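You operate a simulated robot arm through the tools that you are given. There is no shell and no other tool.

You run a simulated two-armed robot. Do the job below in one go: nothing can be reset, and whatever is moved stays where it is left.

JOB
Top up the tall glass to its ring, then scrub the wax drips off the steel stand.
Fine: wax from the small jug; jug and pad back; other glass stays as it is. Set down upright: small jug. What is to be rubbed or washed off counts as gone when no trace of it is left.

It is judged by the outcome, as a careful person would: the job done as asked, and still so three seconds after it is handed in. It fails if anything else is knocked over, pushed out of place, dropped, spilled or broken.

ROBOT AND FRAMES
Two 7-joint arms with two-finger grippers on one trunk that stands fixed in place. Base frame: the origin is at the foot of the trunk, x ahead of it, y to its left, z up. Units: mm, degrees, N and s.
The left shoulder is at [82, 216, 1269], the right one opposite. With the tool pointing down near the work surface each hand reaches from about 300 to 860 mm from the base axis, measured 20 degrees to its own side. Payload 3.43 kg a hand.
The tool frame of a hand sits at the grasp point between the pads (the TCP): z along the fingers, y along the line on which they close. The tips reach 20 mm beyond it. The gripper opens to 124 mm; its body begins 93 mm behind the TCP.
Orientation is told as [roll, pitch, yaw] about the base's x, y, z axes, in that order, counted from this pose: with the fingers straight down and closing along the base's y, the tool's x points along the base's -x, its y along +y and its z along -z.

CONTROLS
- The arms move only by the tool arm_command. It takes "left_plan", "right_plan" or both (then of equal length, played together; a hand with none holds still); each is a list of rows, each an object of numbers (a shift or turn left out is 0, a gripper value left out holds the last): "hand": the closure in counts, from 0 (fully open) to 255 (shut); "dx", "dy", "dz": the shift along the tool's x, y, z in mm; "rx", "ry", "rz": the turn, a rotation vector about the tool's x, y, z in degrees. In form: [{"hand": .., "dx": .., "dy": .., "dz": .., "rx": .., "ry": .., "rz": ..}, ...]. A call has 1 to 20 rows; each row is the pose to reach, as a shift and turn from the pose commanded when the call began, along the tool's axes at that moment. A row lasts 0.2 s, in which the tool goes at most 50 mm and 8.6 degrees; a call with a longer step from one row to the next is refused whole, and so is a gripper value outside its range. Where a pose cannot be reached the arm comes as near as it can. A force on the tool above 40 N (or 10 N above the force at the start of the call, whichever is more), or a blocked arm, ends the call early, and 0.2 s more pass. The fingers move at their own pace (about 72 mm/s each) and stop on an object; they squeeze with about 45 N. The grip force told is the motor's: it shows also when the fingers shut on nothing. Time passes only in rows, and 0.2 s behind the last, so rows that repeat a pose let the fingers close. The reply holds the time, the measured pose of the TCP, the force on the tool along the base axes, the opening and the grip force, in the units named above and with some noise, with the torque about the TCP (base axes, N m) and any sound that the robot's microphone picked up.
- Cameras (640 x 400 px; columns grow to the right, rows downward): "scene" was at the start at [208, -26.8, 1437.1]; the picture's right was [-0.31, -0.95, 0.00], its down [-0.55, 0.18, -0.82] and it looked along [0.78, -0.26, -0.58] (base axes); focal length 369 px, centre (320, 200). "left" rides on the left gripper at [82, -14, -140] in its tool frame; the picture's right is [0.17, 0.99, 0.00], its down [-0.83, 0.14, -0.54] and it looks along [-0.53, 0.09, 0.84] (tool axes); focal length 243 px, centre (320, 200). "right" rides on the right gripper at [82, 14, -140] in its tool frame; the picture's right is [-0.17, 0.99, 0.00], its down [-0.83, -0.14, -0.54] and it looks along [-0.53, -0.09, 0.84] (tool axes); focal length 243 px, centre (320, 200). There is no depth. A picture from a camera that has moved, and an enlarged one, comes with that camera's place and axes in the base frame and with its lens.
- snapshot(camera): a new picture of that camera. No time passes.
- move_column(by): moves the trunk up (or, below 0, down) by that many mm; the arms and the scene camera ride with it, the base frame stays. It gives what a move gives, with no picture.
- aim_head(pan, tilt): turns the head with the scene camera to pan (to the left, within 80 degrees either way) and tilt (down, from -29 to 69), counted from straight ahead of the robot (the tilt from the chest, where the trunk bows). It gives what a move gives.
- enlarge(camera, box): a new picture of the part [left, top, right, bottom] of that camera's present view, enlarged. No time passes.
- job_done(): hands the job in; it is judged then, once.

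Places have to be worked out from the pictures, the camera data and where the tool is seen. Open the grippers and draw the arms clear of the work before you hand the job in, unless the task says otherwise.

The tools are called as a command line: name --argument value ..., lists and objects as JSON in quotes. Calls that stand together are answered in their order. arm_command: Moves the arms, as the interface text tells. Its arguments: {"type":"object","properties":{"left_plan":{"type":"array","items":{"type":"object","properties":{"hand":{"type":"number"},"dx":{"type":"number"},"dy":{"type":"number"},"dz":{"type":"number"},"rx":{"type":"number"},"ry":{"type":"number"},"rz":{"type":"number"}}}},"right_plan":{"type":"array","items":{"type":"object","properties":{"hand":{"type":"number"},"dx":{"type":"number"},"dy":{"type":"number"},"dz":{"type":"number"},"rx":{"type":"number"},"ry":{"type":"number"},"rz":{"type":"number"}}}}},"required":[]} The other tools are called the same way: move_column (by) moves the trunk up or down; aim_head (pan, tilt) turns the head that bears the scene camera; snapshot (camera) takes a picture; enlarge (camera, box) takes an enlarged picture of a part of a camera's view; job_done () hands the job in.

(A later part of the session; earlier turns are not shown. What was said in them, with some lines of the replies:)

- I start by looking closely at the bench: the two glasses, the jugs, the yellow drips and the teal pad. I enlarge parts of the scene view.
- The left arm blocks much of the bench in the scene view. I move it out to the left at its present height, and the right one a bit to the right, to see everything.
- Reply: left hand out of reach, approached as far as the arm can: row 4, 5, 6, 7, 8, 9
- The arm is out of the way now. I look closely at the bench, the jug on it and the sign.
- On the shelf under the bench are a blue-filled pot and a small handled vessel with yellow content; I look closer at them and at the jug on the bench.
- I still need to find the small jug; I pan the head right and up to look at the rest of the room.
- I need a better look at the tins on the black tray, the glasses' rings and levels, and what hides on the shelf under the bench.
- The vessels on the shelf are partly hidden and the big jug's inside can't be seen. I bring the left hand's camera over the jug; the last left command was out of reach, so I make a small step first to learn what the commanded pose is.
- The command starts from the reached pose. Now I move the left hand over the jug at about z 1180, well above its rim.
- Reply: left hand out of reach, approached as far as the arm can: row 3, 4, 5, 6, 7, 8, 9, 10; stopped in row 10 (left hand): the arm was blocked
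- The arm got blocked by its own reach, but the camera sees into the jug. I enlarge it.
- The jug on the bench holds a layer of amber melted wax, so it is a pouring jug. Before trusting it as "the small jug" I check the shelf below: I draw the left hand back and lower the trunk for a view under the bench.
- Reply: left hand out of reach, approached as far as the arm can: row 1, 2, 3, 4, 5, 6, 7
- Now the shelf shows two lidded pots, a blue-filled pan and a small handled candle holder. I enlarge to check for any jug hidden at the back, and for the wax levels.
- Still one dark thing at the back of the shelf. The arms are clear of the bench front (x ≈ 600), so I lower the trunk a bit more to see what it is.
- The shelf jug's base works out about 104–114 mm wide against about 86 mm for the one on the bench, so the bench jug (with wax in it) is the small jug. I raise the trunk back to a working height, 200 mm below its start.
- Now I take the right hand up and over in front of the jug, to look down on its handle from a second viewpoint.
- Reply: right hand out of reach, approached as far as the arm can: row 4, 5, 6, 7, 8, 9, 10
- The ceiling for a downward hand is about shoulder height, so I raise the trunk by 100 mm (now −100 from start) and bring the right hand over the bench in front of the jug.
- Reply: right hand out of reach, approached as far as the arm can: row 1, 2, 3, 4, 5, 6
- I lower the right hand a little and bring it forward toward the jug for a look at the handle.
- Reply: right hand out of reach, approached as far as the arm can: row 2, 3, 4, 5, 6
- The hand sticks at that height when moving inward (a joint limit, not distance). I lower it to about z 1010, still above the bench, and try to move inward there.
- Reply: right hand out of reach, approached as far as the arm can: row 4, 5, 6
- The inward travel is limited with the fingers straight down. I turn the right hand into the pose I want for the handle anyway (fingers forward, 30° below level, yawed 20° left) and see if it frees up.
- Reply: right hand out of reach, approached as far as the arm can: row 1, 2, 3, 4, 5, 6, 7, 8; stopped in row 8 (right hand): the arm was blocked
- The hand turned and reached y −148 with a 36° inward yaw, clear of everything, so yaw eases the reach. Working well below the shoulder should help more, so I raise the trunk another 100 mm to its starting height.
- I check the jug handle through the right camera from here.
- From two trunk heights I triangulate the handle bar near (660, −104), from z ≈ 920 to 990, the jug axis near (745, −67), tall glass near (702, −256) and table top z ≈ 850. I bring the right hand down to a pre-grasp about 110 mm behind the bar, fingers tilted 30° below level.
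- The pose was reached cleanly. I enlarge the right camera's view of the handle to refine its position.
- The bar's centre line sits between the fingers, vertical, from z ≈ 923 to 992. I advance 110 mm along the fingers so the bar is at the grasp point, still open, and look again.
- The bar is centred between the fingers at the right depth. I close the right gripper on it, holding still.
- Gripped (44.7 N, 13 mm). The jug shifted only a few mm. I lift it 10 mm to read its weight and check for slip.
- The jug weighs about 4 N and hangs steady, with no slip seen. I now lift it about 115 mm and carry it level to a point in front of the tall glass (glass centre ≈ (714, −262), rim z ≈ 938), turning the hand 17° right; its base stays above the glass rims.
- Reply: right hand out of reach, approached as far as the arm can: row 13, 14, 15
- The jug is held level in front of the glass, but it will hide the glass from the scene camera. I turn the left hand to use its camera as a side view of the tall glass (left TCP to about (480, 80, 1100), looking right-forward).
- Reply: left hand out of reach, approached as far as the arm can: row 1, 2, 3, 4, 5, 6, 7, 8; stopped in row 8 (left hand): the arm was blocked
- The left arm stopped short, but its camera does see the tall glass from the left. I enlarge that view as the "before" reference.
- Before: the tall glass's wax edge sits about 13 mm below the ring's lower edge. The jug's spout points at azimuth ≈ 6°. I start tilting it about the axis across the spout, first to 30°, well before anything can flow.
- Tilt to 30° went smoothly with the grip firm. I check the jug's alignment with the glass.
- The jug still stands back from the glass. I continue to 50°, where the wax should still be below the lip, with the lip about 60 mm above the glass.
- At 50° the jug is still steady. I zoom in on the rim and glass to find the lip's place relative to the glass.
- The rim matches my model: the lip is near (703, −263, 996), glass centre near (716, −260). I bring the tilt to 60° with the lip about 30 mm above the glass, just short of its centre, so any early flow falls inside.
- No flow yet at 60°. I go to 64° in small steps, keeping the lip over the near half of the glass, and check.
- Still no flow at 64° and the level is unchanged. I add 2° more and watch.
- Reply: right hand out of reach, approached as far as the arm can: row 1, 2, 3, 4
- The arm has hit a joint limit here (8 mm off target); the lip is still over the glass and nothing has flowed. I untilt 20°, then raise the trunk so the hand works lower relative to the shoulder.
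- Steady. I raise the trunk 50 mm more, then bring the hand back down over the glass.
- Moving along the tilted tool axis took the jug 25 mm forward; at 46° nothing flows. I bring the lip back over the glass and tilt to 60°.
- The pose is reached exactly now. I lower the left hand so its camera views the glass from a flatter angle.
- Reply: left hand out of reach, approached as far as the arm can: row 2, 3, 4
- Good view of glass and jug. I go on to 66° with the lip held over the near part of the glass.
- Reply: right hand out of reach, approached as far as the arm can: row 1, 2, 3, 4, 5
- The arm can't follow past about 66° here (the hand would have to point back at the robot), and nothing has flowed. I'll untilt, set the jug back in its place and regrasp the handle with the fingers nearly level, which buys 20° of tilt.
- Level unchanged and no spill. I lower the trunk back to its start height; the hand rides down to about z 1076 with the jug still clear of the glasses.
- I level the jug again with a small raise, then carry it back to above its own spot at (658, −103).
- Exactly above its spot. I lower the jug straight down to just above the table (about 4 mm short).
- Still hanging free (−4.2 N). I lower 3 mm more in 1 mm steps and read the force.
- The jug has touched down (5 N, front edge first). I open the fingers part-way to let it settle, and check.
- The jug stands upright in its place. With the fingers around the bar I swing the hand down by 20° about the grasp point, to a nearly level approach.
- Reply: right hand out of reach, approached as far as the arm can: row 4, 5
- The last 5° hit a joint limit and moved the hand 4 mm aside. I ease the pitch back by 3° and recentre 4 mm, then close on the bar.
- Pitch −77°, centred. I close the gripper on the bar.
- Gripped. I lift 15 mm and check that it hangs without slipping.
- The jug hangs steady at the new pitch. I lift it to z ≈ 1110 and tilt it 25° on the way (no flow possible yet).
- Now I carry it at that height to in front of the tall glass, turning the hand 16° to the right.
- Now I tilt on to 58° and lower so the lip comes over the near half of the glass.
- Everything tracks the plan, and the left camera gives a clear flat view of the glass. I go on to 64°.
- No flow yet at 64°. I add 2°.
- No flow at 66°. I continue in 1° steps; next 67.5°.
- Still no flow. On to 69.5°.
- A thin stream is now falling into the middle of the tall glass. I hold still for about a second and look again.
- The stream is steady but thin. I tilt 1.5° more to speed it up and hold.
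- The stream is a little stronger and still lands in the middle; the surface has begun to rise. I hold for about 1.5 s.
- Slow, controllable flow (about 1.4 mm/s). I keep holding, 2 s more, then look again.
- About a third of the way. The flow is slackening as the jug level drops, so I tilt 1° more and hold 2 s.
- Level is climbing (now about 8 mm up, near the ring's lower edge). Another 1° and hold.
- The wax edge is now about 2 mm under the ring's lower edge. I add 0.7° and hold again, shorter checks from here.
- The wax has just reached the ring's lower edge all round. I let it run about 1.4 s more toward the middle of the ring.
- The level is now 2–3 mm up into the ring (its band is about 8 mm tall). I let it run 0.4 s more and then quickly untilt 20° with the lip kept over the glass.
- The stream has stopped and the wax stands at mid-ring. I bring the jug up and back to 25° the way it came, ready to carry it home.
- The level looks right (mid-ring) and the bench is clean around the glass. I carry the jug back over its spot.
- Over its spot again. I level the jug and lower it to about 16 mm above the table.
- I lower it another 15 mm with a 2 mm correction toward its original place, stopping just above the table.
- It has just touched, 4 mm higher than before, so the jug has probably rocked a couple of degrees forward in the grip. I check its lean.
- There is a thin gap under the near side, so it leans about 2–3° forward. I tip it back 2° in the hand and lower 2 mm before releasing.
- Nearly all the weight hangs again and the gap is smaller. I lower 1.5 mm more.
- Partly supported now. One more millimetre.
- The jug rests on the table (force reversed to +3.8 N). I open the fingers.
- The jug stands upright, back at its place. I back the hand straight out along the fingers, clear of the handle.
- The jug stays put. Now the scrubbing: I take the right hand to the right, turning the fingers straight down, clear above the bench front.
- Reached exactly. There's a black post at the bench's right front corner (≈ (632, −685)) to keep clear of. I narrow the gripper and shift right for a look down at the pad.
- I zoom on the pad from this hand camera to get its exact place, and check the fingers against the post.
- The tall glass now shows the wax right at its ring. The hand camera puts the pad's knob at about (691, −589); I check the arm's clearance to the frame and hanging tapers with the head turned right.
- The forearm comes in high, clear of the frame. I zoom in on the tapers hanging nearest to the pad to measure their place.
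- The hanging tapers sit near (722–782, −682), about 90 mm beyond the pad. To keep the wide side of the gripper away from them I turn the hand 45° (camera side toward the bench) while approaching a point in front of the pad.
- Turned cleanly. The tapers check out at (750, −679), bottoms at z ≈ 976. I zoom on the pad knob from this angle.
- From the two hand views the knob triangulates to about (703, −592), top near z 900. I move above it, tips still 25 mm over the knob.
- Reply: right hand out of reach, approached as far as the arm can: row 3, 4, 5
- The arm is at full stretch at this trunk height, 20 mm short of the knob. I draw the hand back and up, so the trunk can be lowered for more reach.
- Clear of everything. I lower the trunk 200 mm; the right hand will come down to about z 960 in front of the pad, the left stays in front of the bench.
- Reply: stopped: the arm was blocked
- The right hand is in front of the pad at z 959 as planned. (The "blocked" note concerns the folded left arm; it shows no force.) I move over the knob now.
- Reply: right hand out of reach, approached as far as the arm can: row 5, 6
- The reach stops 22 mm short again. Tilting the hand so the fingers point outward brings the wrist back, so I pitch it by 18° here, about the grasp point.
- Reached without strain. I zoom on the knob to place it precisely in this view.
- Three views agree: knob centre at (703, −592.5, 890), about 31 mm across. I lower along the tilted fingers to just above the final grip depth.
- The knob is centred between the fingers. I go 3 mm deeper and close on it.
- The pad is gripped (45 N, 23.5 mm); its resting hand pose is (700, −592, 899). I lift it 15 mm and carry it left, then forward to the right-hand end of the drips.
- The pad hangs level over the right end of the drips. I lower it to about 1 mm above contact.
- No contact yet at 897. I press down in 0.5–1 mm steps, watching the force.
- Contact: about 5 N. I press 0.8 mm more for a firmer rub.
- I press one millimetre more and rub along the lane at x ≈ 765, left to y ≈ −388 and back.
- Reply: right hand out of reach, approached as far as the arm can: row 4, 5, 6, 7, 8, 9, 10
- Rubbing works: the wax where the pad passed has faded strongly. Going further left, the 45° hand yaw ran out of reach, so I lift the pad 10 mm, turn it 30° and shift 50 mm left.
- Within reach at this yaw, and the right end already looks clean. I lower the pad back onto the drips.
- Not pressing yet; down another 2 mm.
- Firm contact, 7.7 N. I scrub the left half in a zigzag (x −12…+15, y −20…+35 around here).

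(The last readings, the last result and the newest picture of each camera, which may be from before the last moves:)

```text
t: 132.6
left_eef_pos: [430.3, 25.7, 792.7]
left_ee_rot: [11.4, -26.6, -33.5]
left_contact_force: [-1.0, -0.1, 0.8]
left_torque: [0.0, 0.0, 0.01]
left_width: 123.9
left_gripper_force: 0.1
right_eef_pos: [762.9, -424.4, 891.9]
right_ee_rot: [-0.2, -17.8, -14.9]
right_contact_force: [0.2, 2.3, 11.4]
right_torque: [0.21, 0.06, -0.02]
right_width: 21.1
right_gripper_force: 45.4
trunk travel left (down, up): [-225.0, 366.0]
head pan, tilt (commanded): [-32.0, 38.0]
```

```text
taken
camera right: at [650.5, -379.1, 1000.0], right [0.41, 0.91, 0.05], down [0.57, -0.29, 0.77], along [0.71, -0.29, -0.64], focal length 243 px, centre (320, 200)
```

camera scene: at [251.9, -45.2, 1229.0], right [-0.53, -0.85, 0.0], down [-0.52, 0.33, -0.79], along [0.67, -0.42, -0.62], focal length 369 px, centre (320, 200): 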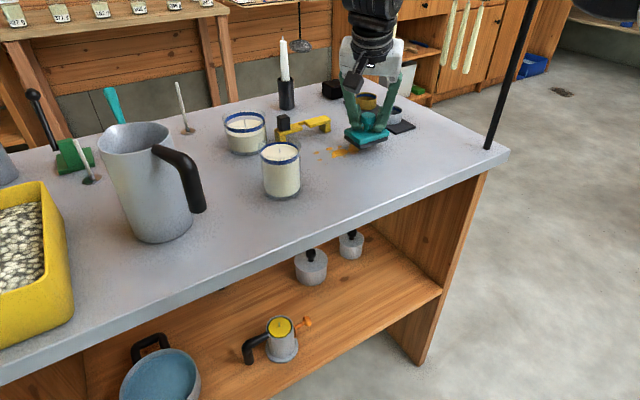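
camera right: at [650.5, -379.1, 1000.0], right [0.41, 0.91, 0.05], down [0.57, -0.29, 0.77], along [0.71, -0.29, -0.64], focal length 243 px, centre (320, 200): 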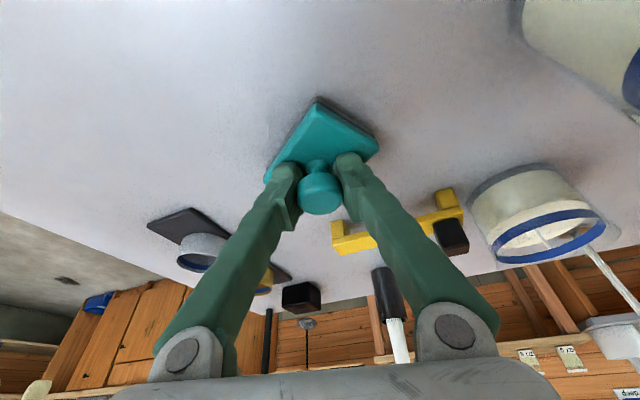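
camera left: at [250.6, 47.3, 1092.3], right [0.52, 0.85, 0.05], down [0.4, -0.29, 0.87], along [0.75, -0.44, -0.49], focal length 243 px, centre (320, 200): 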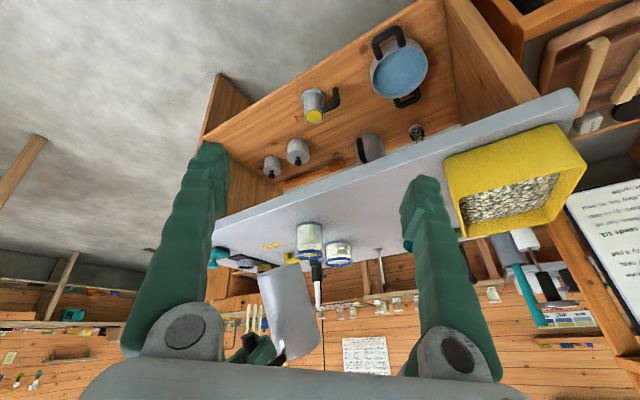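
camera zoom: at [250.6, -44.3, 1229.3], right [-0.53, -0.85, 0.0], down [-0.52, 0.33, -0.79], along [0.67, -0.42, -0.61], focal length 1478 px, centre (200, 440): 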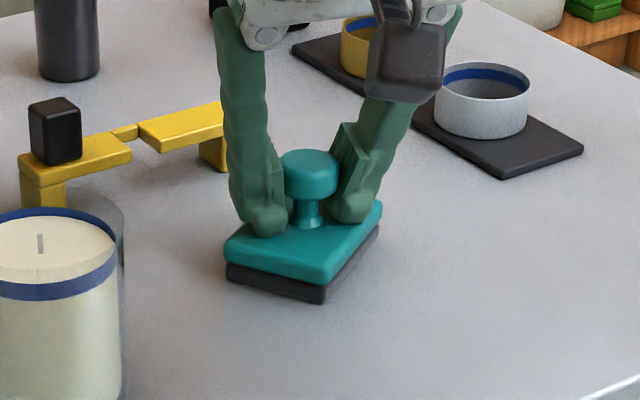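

Nothing yellow shows around the pad now. I make one more full pass over the whole area, including the right end, to be sure.

arm_command --right_plan '[{"dx": -4.9, "dy": -19.3, "dz": 1.6}, {"dx": -9.7, "dy": -38.7, "dz": 3.1}, {"dx": -13.4, "dy": -53.2, "dz": 4.3}, {"dx": -26.3, "dy": -49.6, "dz": 8.4}, {"dx": -25.4, "dy": -34.3, "dz": 8.1}, {"dx": -20.5, "dy": -15, "dz": 6.5}, {"dx": -15.7, "dy": 4.3, "dz": 5}, {"dx": -10.4, "dy": 21.5, "dz": 3.3}, {"dx": -4.9, "dy": 35.5, "dz": 1.6}, {"dx": 8.5, "dy": 33.8, "dz": -2.7}, {"dx": 19.6, "dy": 30.8, "dz": -6.2}, {"dx": 17.3, "dy": 13.8, "dz": -5.5}, {"dx": 12.9, "dy": -3.6, "dz": -4.1}, {"dx": 8, "dy": -22.9, "dz": -2.6}, {"dx": 3.2, "dy": -42.2, "dz": -1}, {"dx": -0.5, "dy": -56.7, "dz": 0.2}, {"dx": -13.4, "dy": -53.2, "dz": 4.3}, {"dx": -8.5, "dy": -33.8, "dz": 2.7}, {"dx": -3.6, "dy": -14.5, "dz": 1.2}, {"dx": 0, "dy": 0, "dz": 0}]'

enlarge --camera "scene" --box '[270, 90, 430, 190]'

```text
t: 136.8
left_eef_pos: [430.0, 24.4, 792.9]
left_ee_rot: [11.5, -26.6, -33.5]
left_contact_force: [0.1, 0.9, -0.5]
left_torque: [0.04, 0.01, 0.0]
left_width: 124.1
left_gripper_force: 0.2
right_eef_pos: [765.0, -424.3, 892.2]
right_ee_rot: [-0.2, -17.9, -14.9]
right_contact_force: [-0.5, -5.0, 18.7]
right_torque: [0.01, 0.22, 0.02]
right_width: 21.1
right_gripper_force: 45.3
trunk travel left (down, up): [-225.0, 366.0]
head pan, tilt (commanded): [-32.0, 38.0]
```

```text
4.00 times, centred on (350, 140) of scene
camera zoom: at [250.1, -44.4, 1229.4], right [-0.53, -0.85, 0.0], down [-0.52, 0.33, -0.79], along [0.67, -0.42, -0.61], focal length 1478 px, centre (200, 440)
```

zoom: 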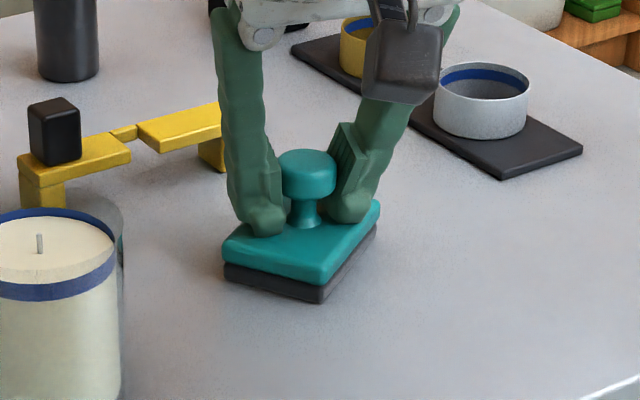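

No trace visible around the pad. I lift it 25 mm and move it aside toward its place to inspect what was under it.

arm_command --right_plan '[{"dx": -3.8, "dz": -12}, {"dx": -7.6, "dz": -23.8}, {"dx": -5.6, "dy": -21, "dz": -24.5}, {"dx": -3.5, "dy": -42, "dz": -25.1}, {"dx": -1.5, "dy": -64, "dz": -25.8}, {"dx": 0.5, "dy": -85, "dz": -26.4}, {"dx": 0.5, "dy": -85, "dz": -26.4}]'

enlarge --camera "scene" --box '[270, 90, 430, 190]'

enlarge --camera "scene" --box '[310, 110, 390, 170]'

snapshot --camera "right"

```text
t: 138.4
left_eef_pos: [431.3, 25.1, 793.7]
left_ee_rot: [11.4, -26.5, -33.6]
left_contact_force: [-0.1, 0.1, 0.2]
left_torque: [-0.01, 0.02, -0.02]
left_width: 124.1
left_gripper_force: 0.1
right_eef_pos: [735.1, -504.3, 914.9]
right_ee_rot: [-0.3, -17.7, -14.9]
right_contact_force: [0.2, -0.1, 0.0]
right_torque: [0.01, -0.02, 0.02]
right_width: 21.2
right_gripper_force: 45.3
trunk travel left (down, up): [-225.0, 366.0]
head pan, tilt (commanded): [-32.0, 38.0]
```

```text
4.00 times, centred on (350, 140) of scene
camera zoom: at [252.0, -44.9, 1228.9], right [-0.53, -0.85, 0.0], down [-0.52, 0.33, -0.79], along [0.67, -0.42, -0.62], focal length 1478 px, centre (200, 440)
```

zoom: 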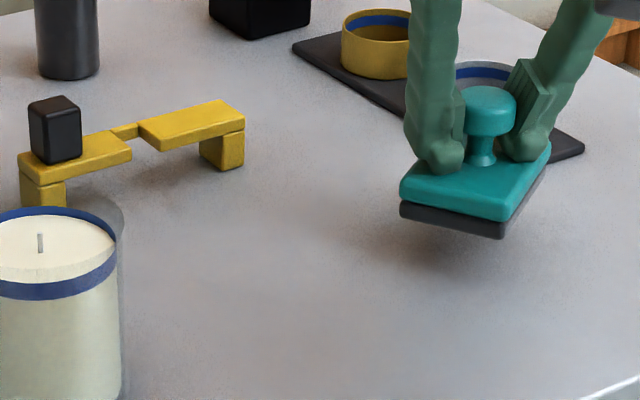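

```text
6.67 times, centred on (350, 140) of scene
camera zoom: at [252.0, -44.9, 1228.9], right [-0.53, -0.85, 0.0], down [-0.52, 0.33, -0.79], along [0.67, -0.42, -0.62], focal length 2462 px, centre (120, 600)
```

zoom: 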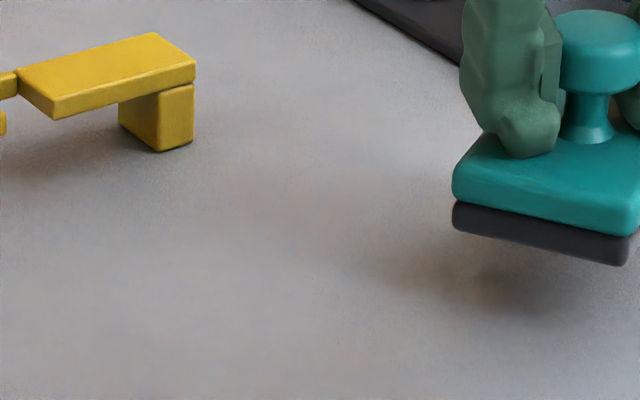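

```text
taken
camera right: at [621.6, -459.6, 1023.6], right [0.41, 0.91, 0.05], down [0.57, -0.29, 0.77], along [0.71, -0.28, -0.64], focal length 243 px, centre (320, 200)
```

right: 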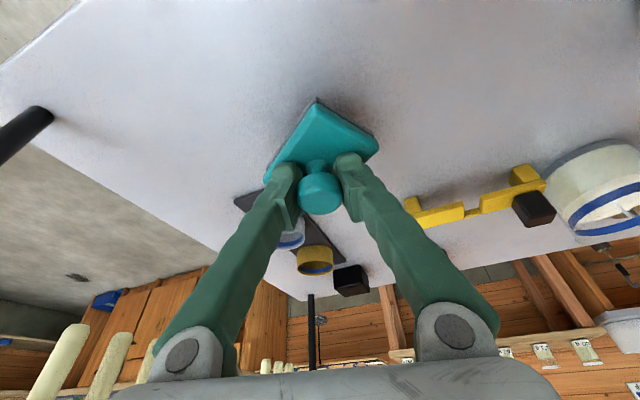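

It looks clean, but I want to be sure no faint film is left; I enlarge the rubbed area through both cameras.

enlarge --camera "right" --box '[320, 20, 560, 190]'

enlarge --camera "scene" --box '[310, 120, 370, 165]'

enlarge --camera "scene" --box '[200, 100, 420, 230]'

```text
2.35 times, centred on (440, 105) of right
camera zoom: at [621.6, -459.6, 1023.6], right [0.41, 0.91, 0.05], down [0.57, -0.29, 0.77], along [0.71, -0.28, -0.64], focal length 571 px, centre (38, 424)
```

zoom: 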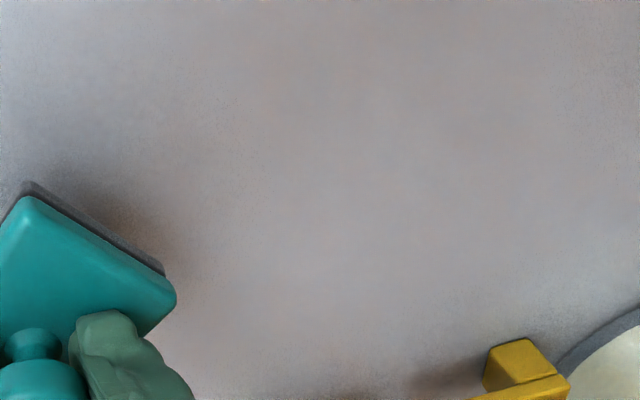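

```text
8.89 times, centred on (340, 142) of scene
camera zoom: at [252.0, -44.9, 1228.9], right [-0.53, -0.85, 0.0], down [-0.52, 0.33, -0.79], along [0.67, -0.42, -0.62], focal length 3283 px, centre (142, 711)
```

zoom: 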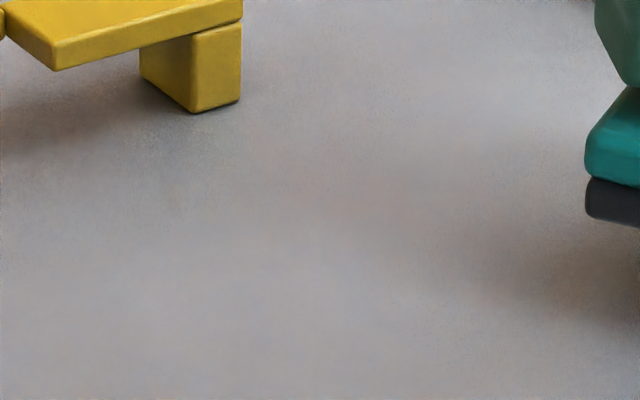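

```text
2.91 times, centred on (310, 165) of scene
camera zoom: at [252.0, -44.9, 1228.9], right [-0.53, -0.85, 0.0], down [-0.52, 0.33, -0.79], along [0.67, -0.42, -0.62], focal length 1074 px, centre (349, 302)
```

zoom: 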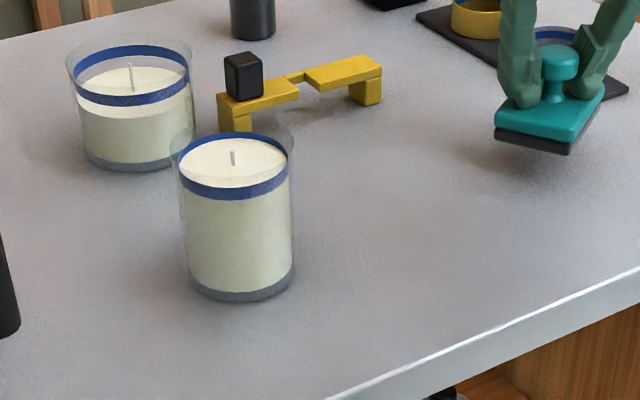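

No drip shape remains in any view; the faint warm haze is broad and even, just rendering. To be certain I go back and give the whole area one more firm pass.

arm_command --right_plan '[{"dx": -2.4, "dy": 21, "dz": 0.8}, {"dx": -4.7, "dy": 42, "dz": 1.5}, {"dx": -7, "dy": 63, "dz": 2.3}, {"dx": -9.4, "dy": 84.3, "dz": 3}, {"dx": -5.8, "dy": 84.3, "dz": 14.4}, {"dx": -3.3, "dy": 84.3, "dz": 22.5}, {"dx": -2.7, "dy": 84.3, "dz": 24.4}, {"dx": -2.4, "dy": 84.3, "dz": 25.4}, {"dx": -2.4, "dy": 84.3, "dz": 25.4}]'

```text
t: 140.4
left_eef_pos: [431.5, 24.1, 793.4]
left_ee_rot: [11.4, -26.5, -33.6]
left_contact_force: [0.6, -1.3, 0.1]
left_torque: [-0.02, -0.01, 0.01]
left_width: 123.7
left_gripper_force: 0.1
right_eef_pos: [765.8, -426.6, 891.9]
right_ee_rot: [-0.2, -17.8, -14.8]
right_contact_force: [-0.9, 0.4, 0.7]
right_torque: [0.07, 0.01, 0.02]
right_width: 21.3
right_gripper_force: 44.8
trunk travel left (down, up): [-225.0, 366.0]
head pan, tilt (commanded): [-32.0, 38.0]
```

Touching again. I scrub the full area once more with a bit more pressure.

arm_command --right_plan '[{"dx": -4.5, "dy": -19.3, "dz": 2.8}, {"dx": -9.3, "dy": -38.7, "dz": 4.3}, {"dx": -13.7, "dy": -56.1, "dz": 5.7}, {"dx": -24.8, "dy": -53, "dz": 9.2}, {"dx": -25.5, "dy": -36.3, "dz": 9.5}, {"dx": -20.6, "dy": -16.9, "dz": 7.9}, {"dx": -15.7, "dy": 2.4, "dz": 6.4}, {"dx": -10, "dy": 21.5, "dz": 4.5}, {"dx": -2.8, "dy": 38.1, "dz": 2.2}, {"dx": 11.5, "dy": 36.2, "dz": -2.3}, {"dx": 22.1, "dy": 31.2, "dz": -5.7}, {"dx": 19.5, "dy": 13.3, "dz": -4.9}, {"dx": 15.1, "dy": -4.1, "dz": -3.5}, {"dx": 10.3, "dy": -23.4, "dz": -2}, {"dx": 5.4, "dy": -42.8, "dz": -0.4}, {"dx": -0.8, "dy": -59.6, "dz": 1.6}, {"dx": -11.8, "dy": -48.3, "dz": 5.1}, {"dx": -6.9, "dy": -29, "dz": 3.5}, {"dx": -2, "dy": -9.7, "dz": 2}, {"dx": 2.8, "dy": 9.7, "dz": 0.4}]'

snapshot --camera "right"

enlarge --camera "scene" --box '[270, 90, 430, 190]'

```text
t: 144.6
left_eef_pos: [430.1, 24.7, 793.3]
left_ee_rot: [11.5, -26.4, -33.7]
left_contact_force: [-0.4, 0.3, -0.5]
left_torque: [-0.02, 0.0, -0.03]
left_width: 123.7
left_gripper_force: 0.1
right_eef_pos: [766.9, -415.9, 892.4]
right_ee_rot: [-0.2, -17.8, -15.0]
right_contact_force: [-0.3, -2.5, 10.9]
right_torque: [-0.01, 0.13, 0.0]
right_width: 21.2
right_gripper_force: 45.0
trunk travel left (down, up): [-225.0, 366.0]
head pan, tilt (commanded): [-32.0, 38.0]
```

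```text
taken
camera right: at [652.8, -370.5, 1000.1], right [0.41, 0.91, 0.05], down [0.57, -0.29, 0.77], along [0.71, -0.29, -0.64], focal length 243 px, centre (320, 200)
```

right: 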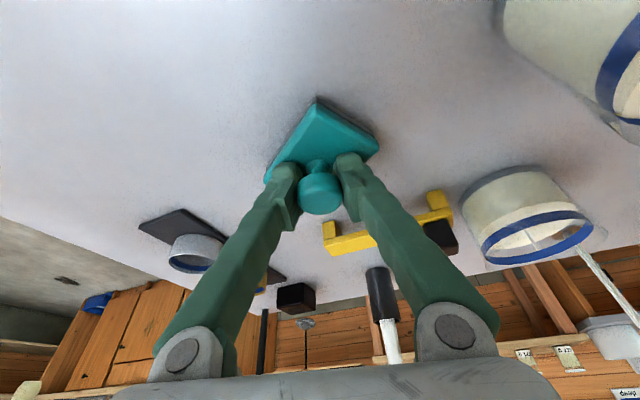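

```text
4.00 times, centred on (350, 140) of scene
camera zoom: at [250.9, -44.6, 1229.2], right [-0.53, -0.85, 0.0], down [-0.52, 0.33, -0.79], along [0.67, -0.42, -0.61], focal length 1478 px, centre (200, 440)
```

zoom: 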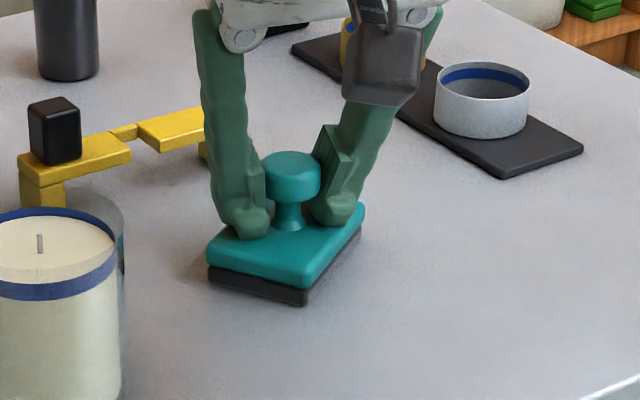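

The stand is clean everywhere. Now the pad goes home: I lift it, turn it back by 30° and carry it over its old spot at (700, −592).

arm_command --right_plan '[{"dx": -3.6, "dz": -11.4}, {"dx": -7.6, "dz": -23.8}, {"dx": -12.5, "dy": -19.3, "dz": -22.2}, {"dx": -17.3, "dy": -38.7, "dz": -20.7, "rx": 1.2, "rz": 3.8}, {"dx": -20.2, "dy": -57.5, "dz": -19.8, "rx": 2.4, "rz": 7.6}, {"dx": -2.4, "dy": -65.5, "dz": -25.5, "rx": 3.6, "rz": 11.4}, {"dx": 17.7, "dy": -75.3, "dz": -31.9, "rx": 4.9, "rz": 15.3}, {"dx": 35.9, "dy": -89.6, "dz": -37.7, "rx": 6.1, "rz": 19.1}, {"dx": 28.6, "dy": -118.6, "dz": -35.4, "rx": 7.6, "rz": 23.8}, {"dx": 21.3, "dy": -147.6, "dz": -33, "rx": 9.1, "rz": 28.6}, {"dx": 15.2, "dy": -171.8, "dz": -31.1, "rx": 9.1, "rz": 28.6}, {"dx": 11.3, "dy": -187.3, "dz": -29.8, "rx": 9.1, "rz": 28.6}, {"dx": 11.3, "dy": -187.3, "dz": -29.8, "rx": 9.1, "rz": 28.6}]'

snapshot --camera "right"

enlarge --camera "scene" --box '[300, 60, 520, 190]'

```text
t: 147.4
left_eef_pos: [431.5, 24.8, 792.7]
left_ee_rot: [11.4, -26.5, -33.5]
left_contact_force: [0.4, 0.0, 0.1]
left_torque: [-0.03, 0.0, 0.01]
left_width: 124.0
left_gripper_force: 0.1
right_eef_pos: [700.5, -589.9, 916.6]
right_ee_rot: [-0.2, -17.8, -44.9]
right_contact_force: [-0.3, -0.7, -0.8]
right_torque: [0.02, -0.02, -0.04]
right_width: 21.0
right_gripper_force: 44.6
trunk travel left (down, up): [-225.0, 366.0]
head pan, tilt (commanded): [-32.0, 38.0]
```

```text
taken
camera right: at [623.7, -494.7, 1024.4], right [0.81, 0.59, 0.05], down [0.35, -0.54, 0.77], along [0.48, -0.6, -0.64], focal length 243 px, centre (320, 200)
```

right: 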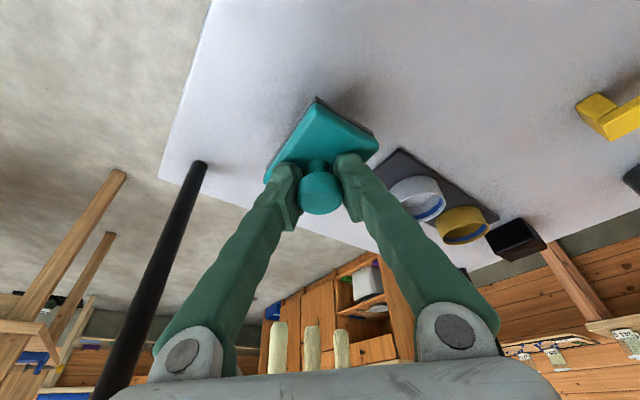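

```text
2.91 times, centred on (410, 125) of scene
camera zoom: at [251.9, -45.0, 1229.0], right [-0.53, -0.85, 0.0], down [-0.52, 0.33, -0.79], along [0.67, -0.42, -0.62], focal length 1074 px, centre (58, 418)
```

zoom: 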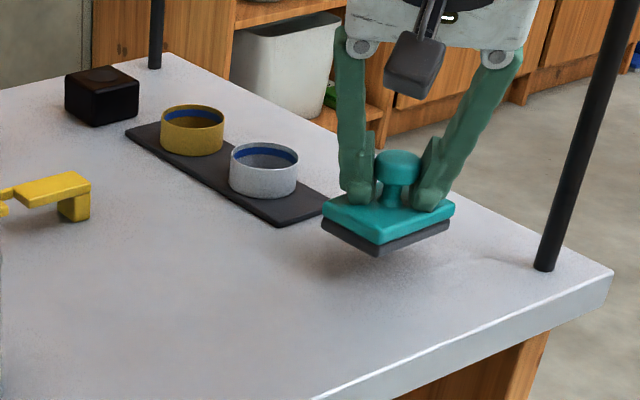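

Over its spot and aligned. I lower it toward the table.

arm_command --right_plan '[{"dx": 2.2, "dz": 6.7}, {"dx": 4.3, "dz": 13.3}, {"dx": 5.8, "dz": 18.1}, {"dx": 6.5, "dz": 20}, {"dx": 6.8, "dz": 21}, {"dx": 6.8, "dz": 21}]'

```text
t: 148.8
left_eef_pos: [431.3, 24.7, 792.6]
left_ee_rot: [11.3, -26.5, -33.7]
left_contact_force: [0.3, -0.6, -0.5]
left_torque: [-0.02, 0.0, 0.03]
left_width: 124.1
left_gripper_force: 0.0
right_eef_pos: [698.7, -592.4, 894.0]
right_ee_rot: [-0.1, -17.8, -44.9]
right_contact_force: [0.4, -0.7, -0.6]
right_torque: [0.0, 0.03, -0.02]
right_width: 21.3
right_gripper_force: 45.4
trunk travel left (down, up): [-225.0, 366.0]
head pan, tilt (commanded): [-32.0, 38.0]
```

At 894 and still not touching. I go down 2 mm more in small steps.

arm_command --right_plan '[{"dx": 0.3, "dz": 1}, {"dx": 0.6, "dz": 1.9}, {"dx": 0.6, "dz": 1.9}]'

```text
t: 149.6
left_eef_pos: [430.7, 24.5, 792.8]
left_ee_rot: [11.4, -26.5, -33.6]
left_contact_force: [0.4, 0.6, 0.4]
left_torque: [-0.03, 0.04, -0.03]
left_width: 123.9
left_gripper_force: 0.0
right_eef_pos: [698.9, -591.3, 892.5]
right_ee_rot: [-0.1, -17.8, -44.9]
right_contact_force: [-0.5, -0.4, 0.0]
right_torque: [0.05, -0.01, -0.01]
right_width: 21.1
right_gripper_force: 44.5
trunk travel left (down, up): [-225.0, 366.0]
head pan, tilt (commanded): [-32.0, 38.0]
```

arm_command --right_plan '[{"dx": 0.25, "dz": 0.8}, {"dx": 0.4, "dz": 1.3}, {"dx": 0.4, "dz": 1.3}]'

```text
t: 150.4
left_eef_pos: [430.9, 25.6, 792.1]
left_ee_rot: [11.4, -26.4, -33.6]
left_contact_force: [0.4, 0.5, -0.7]
left_torque: [-0.01, 0.01, 0.01]
left_width: 124.0
left_gripper_force: 0.0
right_eef_pos: [698.9, -591.1, 891.4]
right_ee_rot: [0.0, -17.9, -45.0]
right_contact_force: [0.7, -1.8, 8.7]
right_torque: [0.25, 0.2, -0.04]
right_width: 21.1
right_gripper_force: 44.8
trunk travel left (down, up): [-225.0, 366.0]
head pan, tilt (commanded): [-32.0, 38.0]
```

The pad is down (8.7 N of contact). I open the fingers and then back straight out along them.

arm_command --right_plan '[{"hand": 190}, {"hand": 130}, {"hand": 110}, {"hand": 110}, {"dz": -15}, {"dz": -35}, {"dz": -60}, {"dz": -85}]'

snapshot --camera "right"

enlarge --camera "scene" --box '[300, 60, 520, 190]'

```text
t: 152.2
left_eef_pos: [431.6, 24.7, 793.5]
left_ee_rot: [11.4, -26.7, -33.6]
left_contact_force: [-0.2, -0.3, -0.8]
left_torque: [-0.02, 0.0, -0.02]
left_width: 124.1
left_gripper_force: 0.1
right_eef_pos: [678.4, -571.4, 975.0]
right_ee_rot: [-0.2, -17.9, -44.8]
right_contact_force: [-0.2, -0.1, 0.1]
right_torque: [0.0, 0.03, 0.0]
right_width: 70.7
right_gripper_force: 0.1
trunk travel left (down, up): [-225.0, 366.0]
head pan, tilt (commanded): [-32.0, 38.0]
```

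```text
taken
camera right: at [603.4, -476.7, 1081.8], right [0.81, 0.59, 0.05], down [0.35, -0.54, 0.77], along [0.48, -0.6, -0.64], focal length 243 px, centre (320, 200)
```

right: 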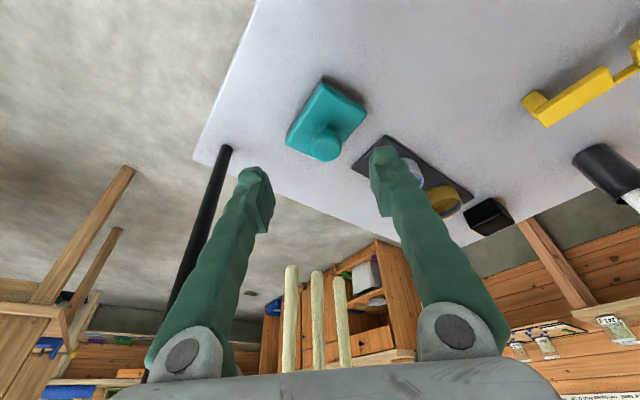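

```text
2.91 times, centred on (410, 125) of scene
camera zoom: at [251.0, -44.4, 1229.2], right [-0.53, -0.85, 0.0], down [-0.52, 0.33, -0.79], along [0.67, -0.42, -0.61], focal length 1074 px, centre (58, 418)
```

zoom: 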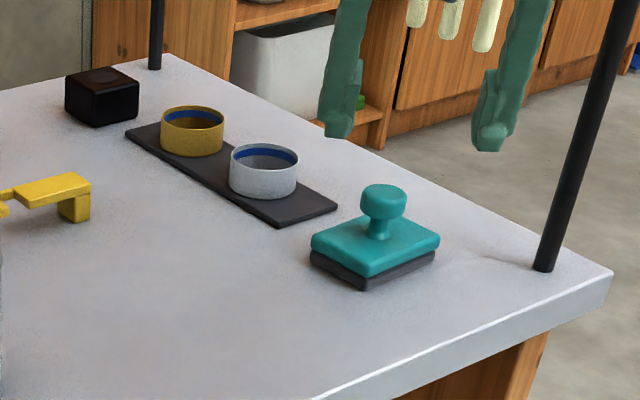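

The pad is back in its place. I inspect the rubbed area once more from this clear viewpoint.

enlarge --camera "right" --box '[380, 0, 600, 130]'

enlarge --camera "scene" --box '[290, 100, 420, 190]'

```text
2.91 times, centred on (490, 65) of right
camera zoom: at [603.4, -476.7, 1081.8], right [0.81, 0.59, 0.05], down [0.35, -0.54, 0.77], along [0.48, -0.6, -0.64], focal length 706 px, centre (-174, 593)
```

zoom: 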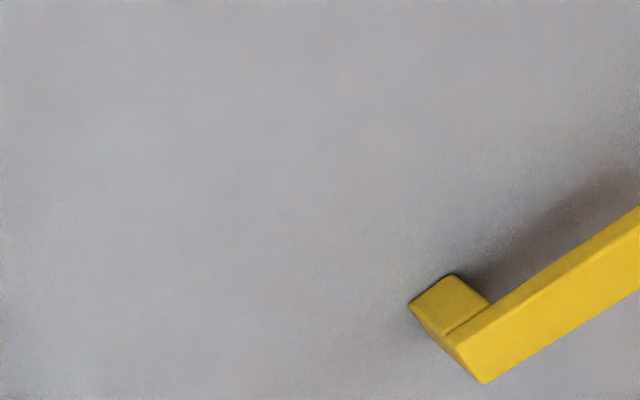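

```text
4.44 times, centred on (355, 145) of scene
camera zoom: at [251.0, -44.4, 1229.2], right [-0.53, -0.85, 0.0], down [-0.52, 0.33, -0.79], along [0.67, -0.42, -0.61], focal length 1642 px, centre (164, 444)
```

zoom: 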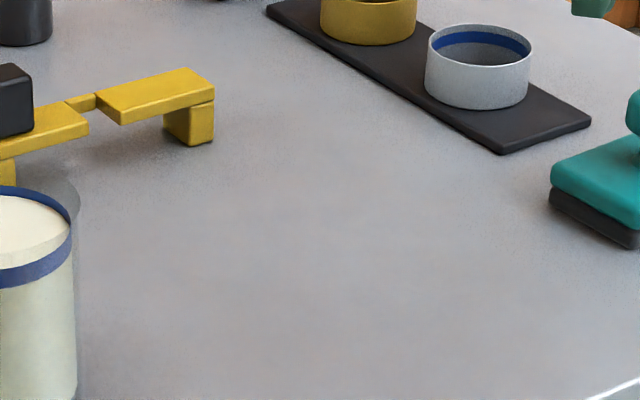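

Spotless. I draw the right hand back, well clear of the bench, and open it fully.

arm_command --right_plan '[{"dx": 20, "dy": -3, "dz": -25}, {"dx": 55, "dy": -7, "dz": -45}, {"dx": 91, "dy": -12, "dz": -65}, {"dx": 127, "dy": -17, "dz": -84}, {"dx": 163, "dy": -21, "dz": -103}, {"dx": 198, "dy": -25, "dz": -121}, {"dx": 198, "dy": -25, "dz": -121, "hand": 0}, {"dx": 198, "dy": -25, "dz": -121, "hand": 0}]'

aim_head --pan -15 --tilt 45

snapshot --camera "scene"

```text
t: 154.0
left_eef_pos: [429.9, 23.9, 794.5]
left_ee_rot: [11.5, -26.6, -33.6]
left_contact_force: [0.6, -0.1, 0.7]
left_torque: [0.0, -0.02, 0.0]
left_width: 124.1
left_gripper_force: 0.0
right_eef_pos: [576.8, -522.6, 1021.6]
right_ee_rot: [-0.1, -17.8, -44.9]
right_contact_force: [-0.4, -0.3, -0.2]
right_torque: [0.0, -0.04, -0.01]
right_width: 124.1
right_gripper_force: 0.1
right hand out of reach, approached as far as the arm can: row 3, 4, 5, 6, 7, 8
trunk travel left (down, up): [-225.0, 366.0]
head pan, tilt (commanded): [-32.0, 38.0]
```

```text
t: 154.8
left_eef_pos: [430.9, 24.4, 793.1]
left_ee_rot: [11.6, -26.5, -33.6]
left_contact_force: [0.0, 0.8, 0.5]
left_torque: [-0.01, -0.01, 0.0]
left_width: 124.0
left_gripper_force: 0.0
right_eef_pos: [578.1, -521.9, 1020.0]
right_ee_rot: [-0.1, -17.7, -44.7]
right_contact_force: [0.7, -0.3, 0.6]
right_torque: [0.0, 0.0, 0.02]
right_width: 123.9
right_gripper_force: 0.0
trunk travel left (down, up): [-225.0, 366.0]
head pan, tilt (commanded): [-15.0, 45.0]
```

```text
taken
camera scene: at [257.3, -20.5, 1218.7], right [-0.26, -0.97, 0.0], down [-0.68, 0.18, -0.71], along [0.68, -0.18, -0.71], focal length 369 px, centre (320, 200)
```

scene: 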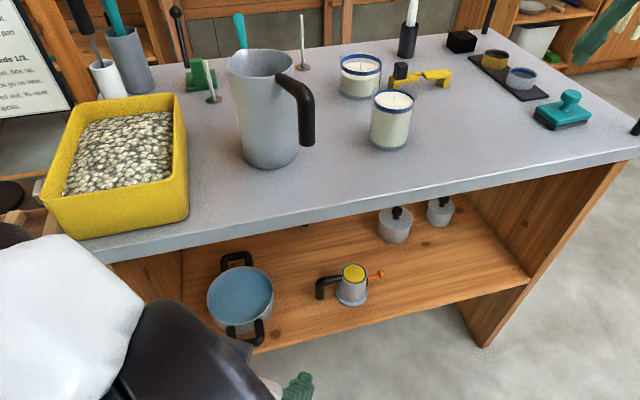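

Everything stands in order. I compare the jug with my first picture from this same viewpoint, and check the glasses' levels.

enlarge --camera "scene" --box '[210, 30, 330, 170]'

enlarge --camera "scene" --box '[320, 40, 440, 160]'

enlarge --camera "scene" --box '[400, 60, 620, 160]'

```text
2.86 times, centred on (270, 100) of scene
camera zoom: at [257.3, -20.5, 1218.7], right [-0.26, -0.97, 0.0], down [-0.68, 0.18, -0.71], along [0.68, -0.18, -0.71], focal length 1055 px, centre (463, 486)
```

zoom: 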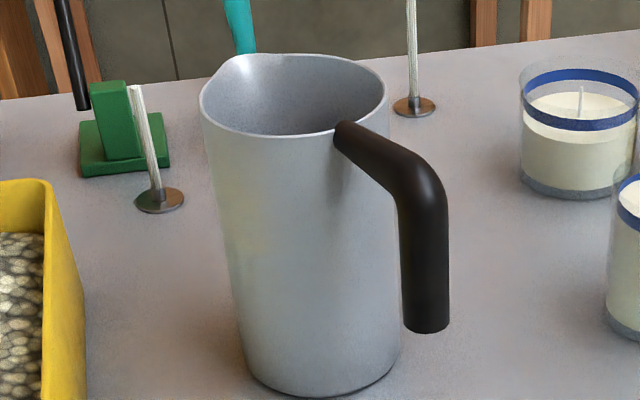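

```text
3.33 times, centred on (380, 100) of scene
camera zoom: at [257.3, -20.5, 1218.7], right [-0.26, -0.97, 0.0], down [-0.68, 0.18, -0.71], along [0.68, -0.18, -0.71], focal length 1231 px, centre (120, 533)
```

zoom: 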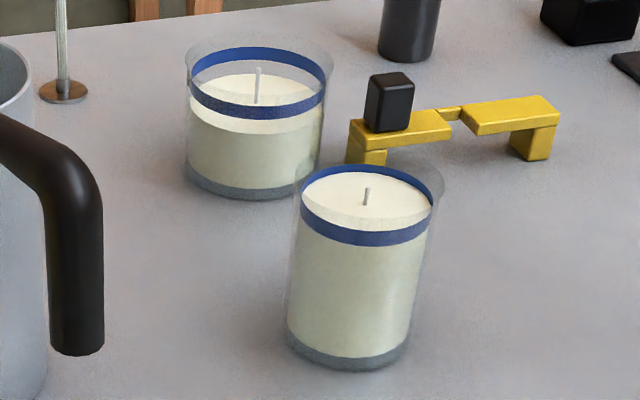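

```text
2.91 times, centred on (510, 110) of scene
camera zoom: at [257.3, -20.5, 1218.7], right [-0.26, -0.97, 0.0], down [-0.68, 0.18, -0.71], along [0.68, -0.18, -0.71], focal length 1074 px, centre (-233, 462)
```

zoom: 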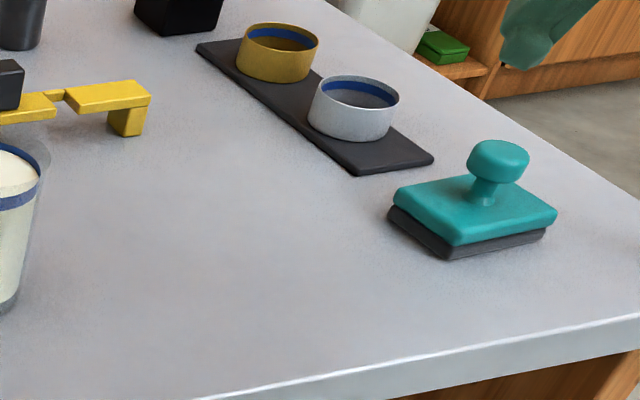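

The tall glass stands filled to its ring, the other glass is unchanged, the pad and jug are back (jug within about a centimetre) and the steel is clean. I bring the right hand to a neutral pose further back from the bench.

arm_command --right_plan '[{"dx": 22, "dz": -4, "rx": -1.2, "ry": 2.8, "rz": -7.4}, {"dx": 44, "dz": -7, "rx": -2.3, "ry": 5.6, "rz": -14.8}, {"dx": 67, "dy": -1, "dz": -11, "rx": -3.5, "ry": 8.5, "rz": -22.3}, {"dx": 89, "dy": -2, "dz": -15, "rx": -4.7, "ry": 11.3, "rz": -29.7}, {"dx": 111, "dy": -2, "dz": -18, "rx": -5.8, "ry": 14.1, "rz": -37.1}, {"dx": 133, "dy": -3, "dz": -22, "rx": -7, "ry": 16.9, "rz": -44.5}]'

snapshot --camera "scene"

snapshot --camera "right"

```text
t: 156.2
left_eef_pos: [430.7, 25.3, 792.9]
left_ee_rot: [11.4, -26.5, -33.6]
left_contact_force: [-0.8, -0.4, -0.3]
left_torque: [0.02, -0.02, 0.0]
left_width: 124.1
left_gripper_force: 0.1
right_eef_pos: [480.1, -432.6, 1003.0]
right_ee_rot: [-0.1, 0.1, 0.1]
right_contact_force: [0.3, -1.0, -0.3]
right_torque: [0.03, -0.02, -0.01]
right_width: 124.0
right_gripper_force: 0.1
trunk travel left (down, up): [-225.0, 366.0]
head pan, tilt (commanded): [-15.0, 45.0]
```

```text
taken
camera scene: at [257.1, -20.1, 1218.8], right [-0.26, -0.97, 0.0], down [-0.68, 0.18, -0.71], along [0.68, -0.18, -0.71], focal length 369 px, centre (320, 200)
```

scene: 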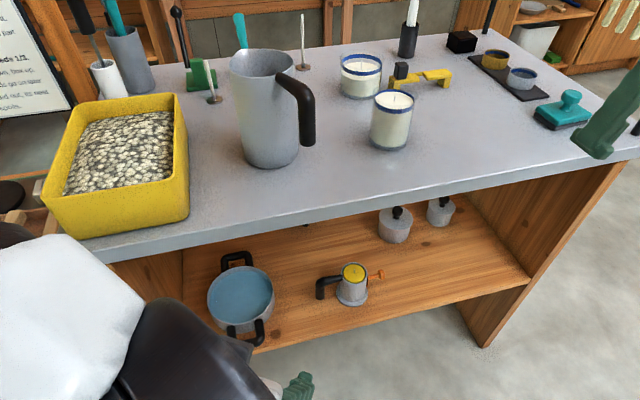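

```text
taken
camera right: at [397.6, -417.7, 1142.8], right [0.17, 0.99, 0.0], down [0.83, -0.14, 0.54], along [0.53, -0.09, -0.84], focal length 243 px, centre (320, 200)
```

right: 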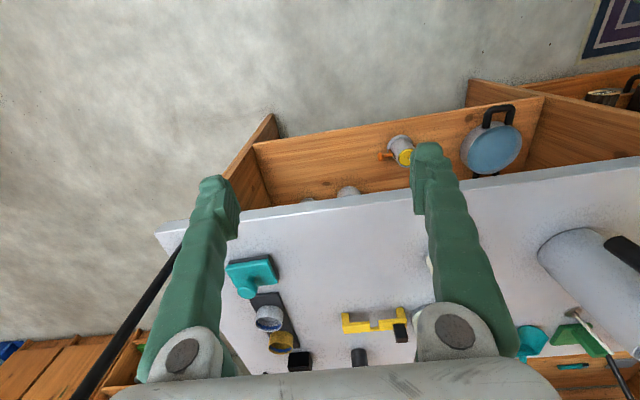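

Both hands are open and clear of the bench, and no wax is left on the steel. The jug and pad are set down in place, and the tall glass is at its ring. I hand the job in.

job_done

```text
The job is handed in.
```

I topped up the tall glass to the middle of its ring and scrubbed the wax drips off the steel stand. In the last close-up pictures no trace of the drips is visible.

- **Wax:** it came from the small jug on the bench. A larger jug sits on the shelf below, and I did not touch it. Nothing spilled, and the other glass is as it was.
- **Jug:** it stands upright in its place, about 1 cm nearer the robot than it started.
- **Pad:** it is back in its place, within about 5 mm of where it was.
- **Arms:** both grippers are open and drawn back from the bench.

I set the jug down once partway, to take a better hold of the handle, before any wax was poured.
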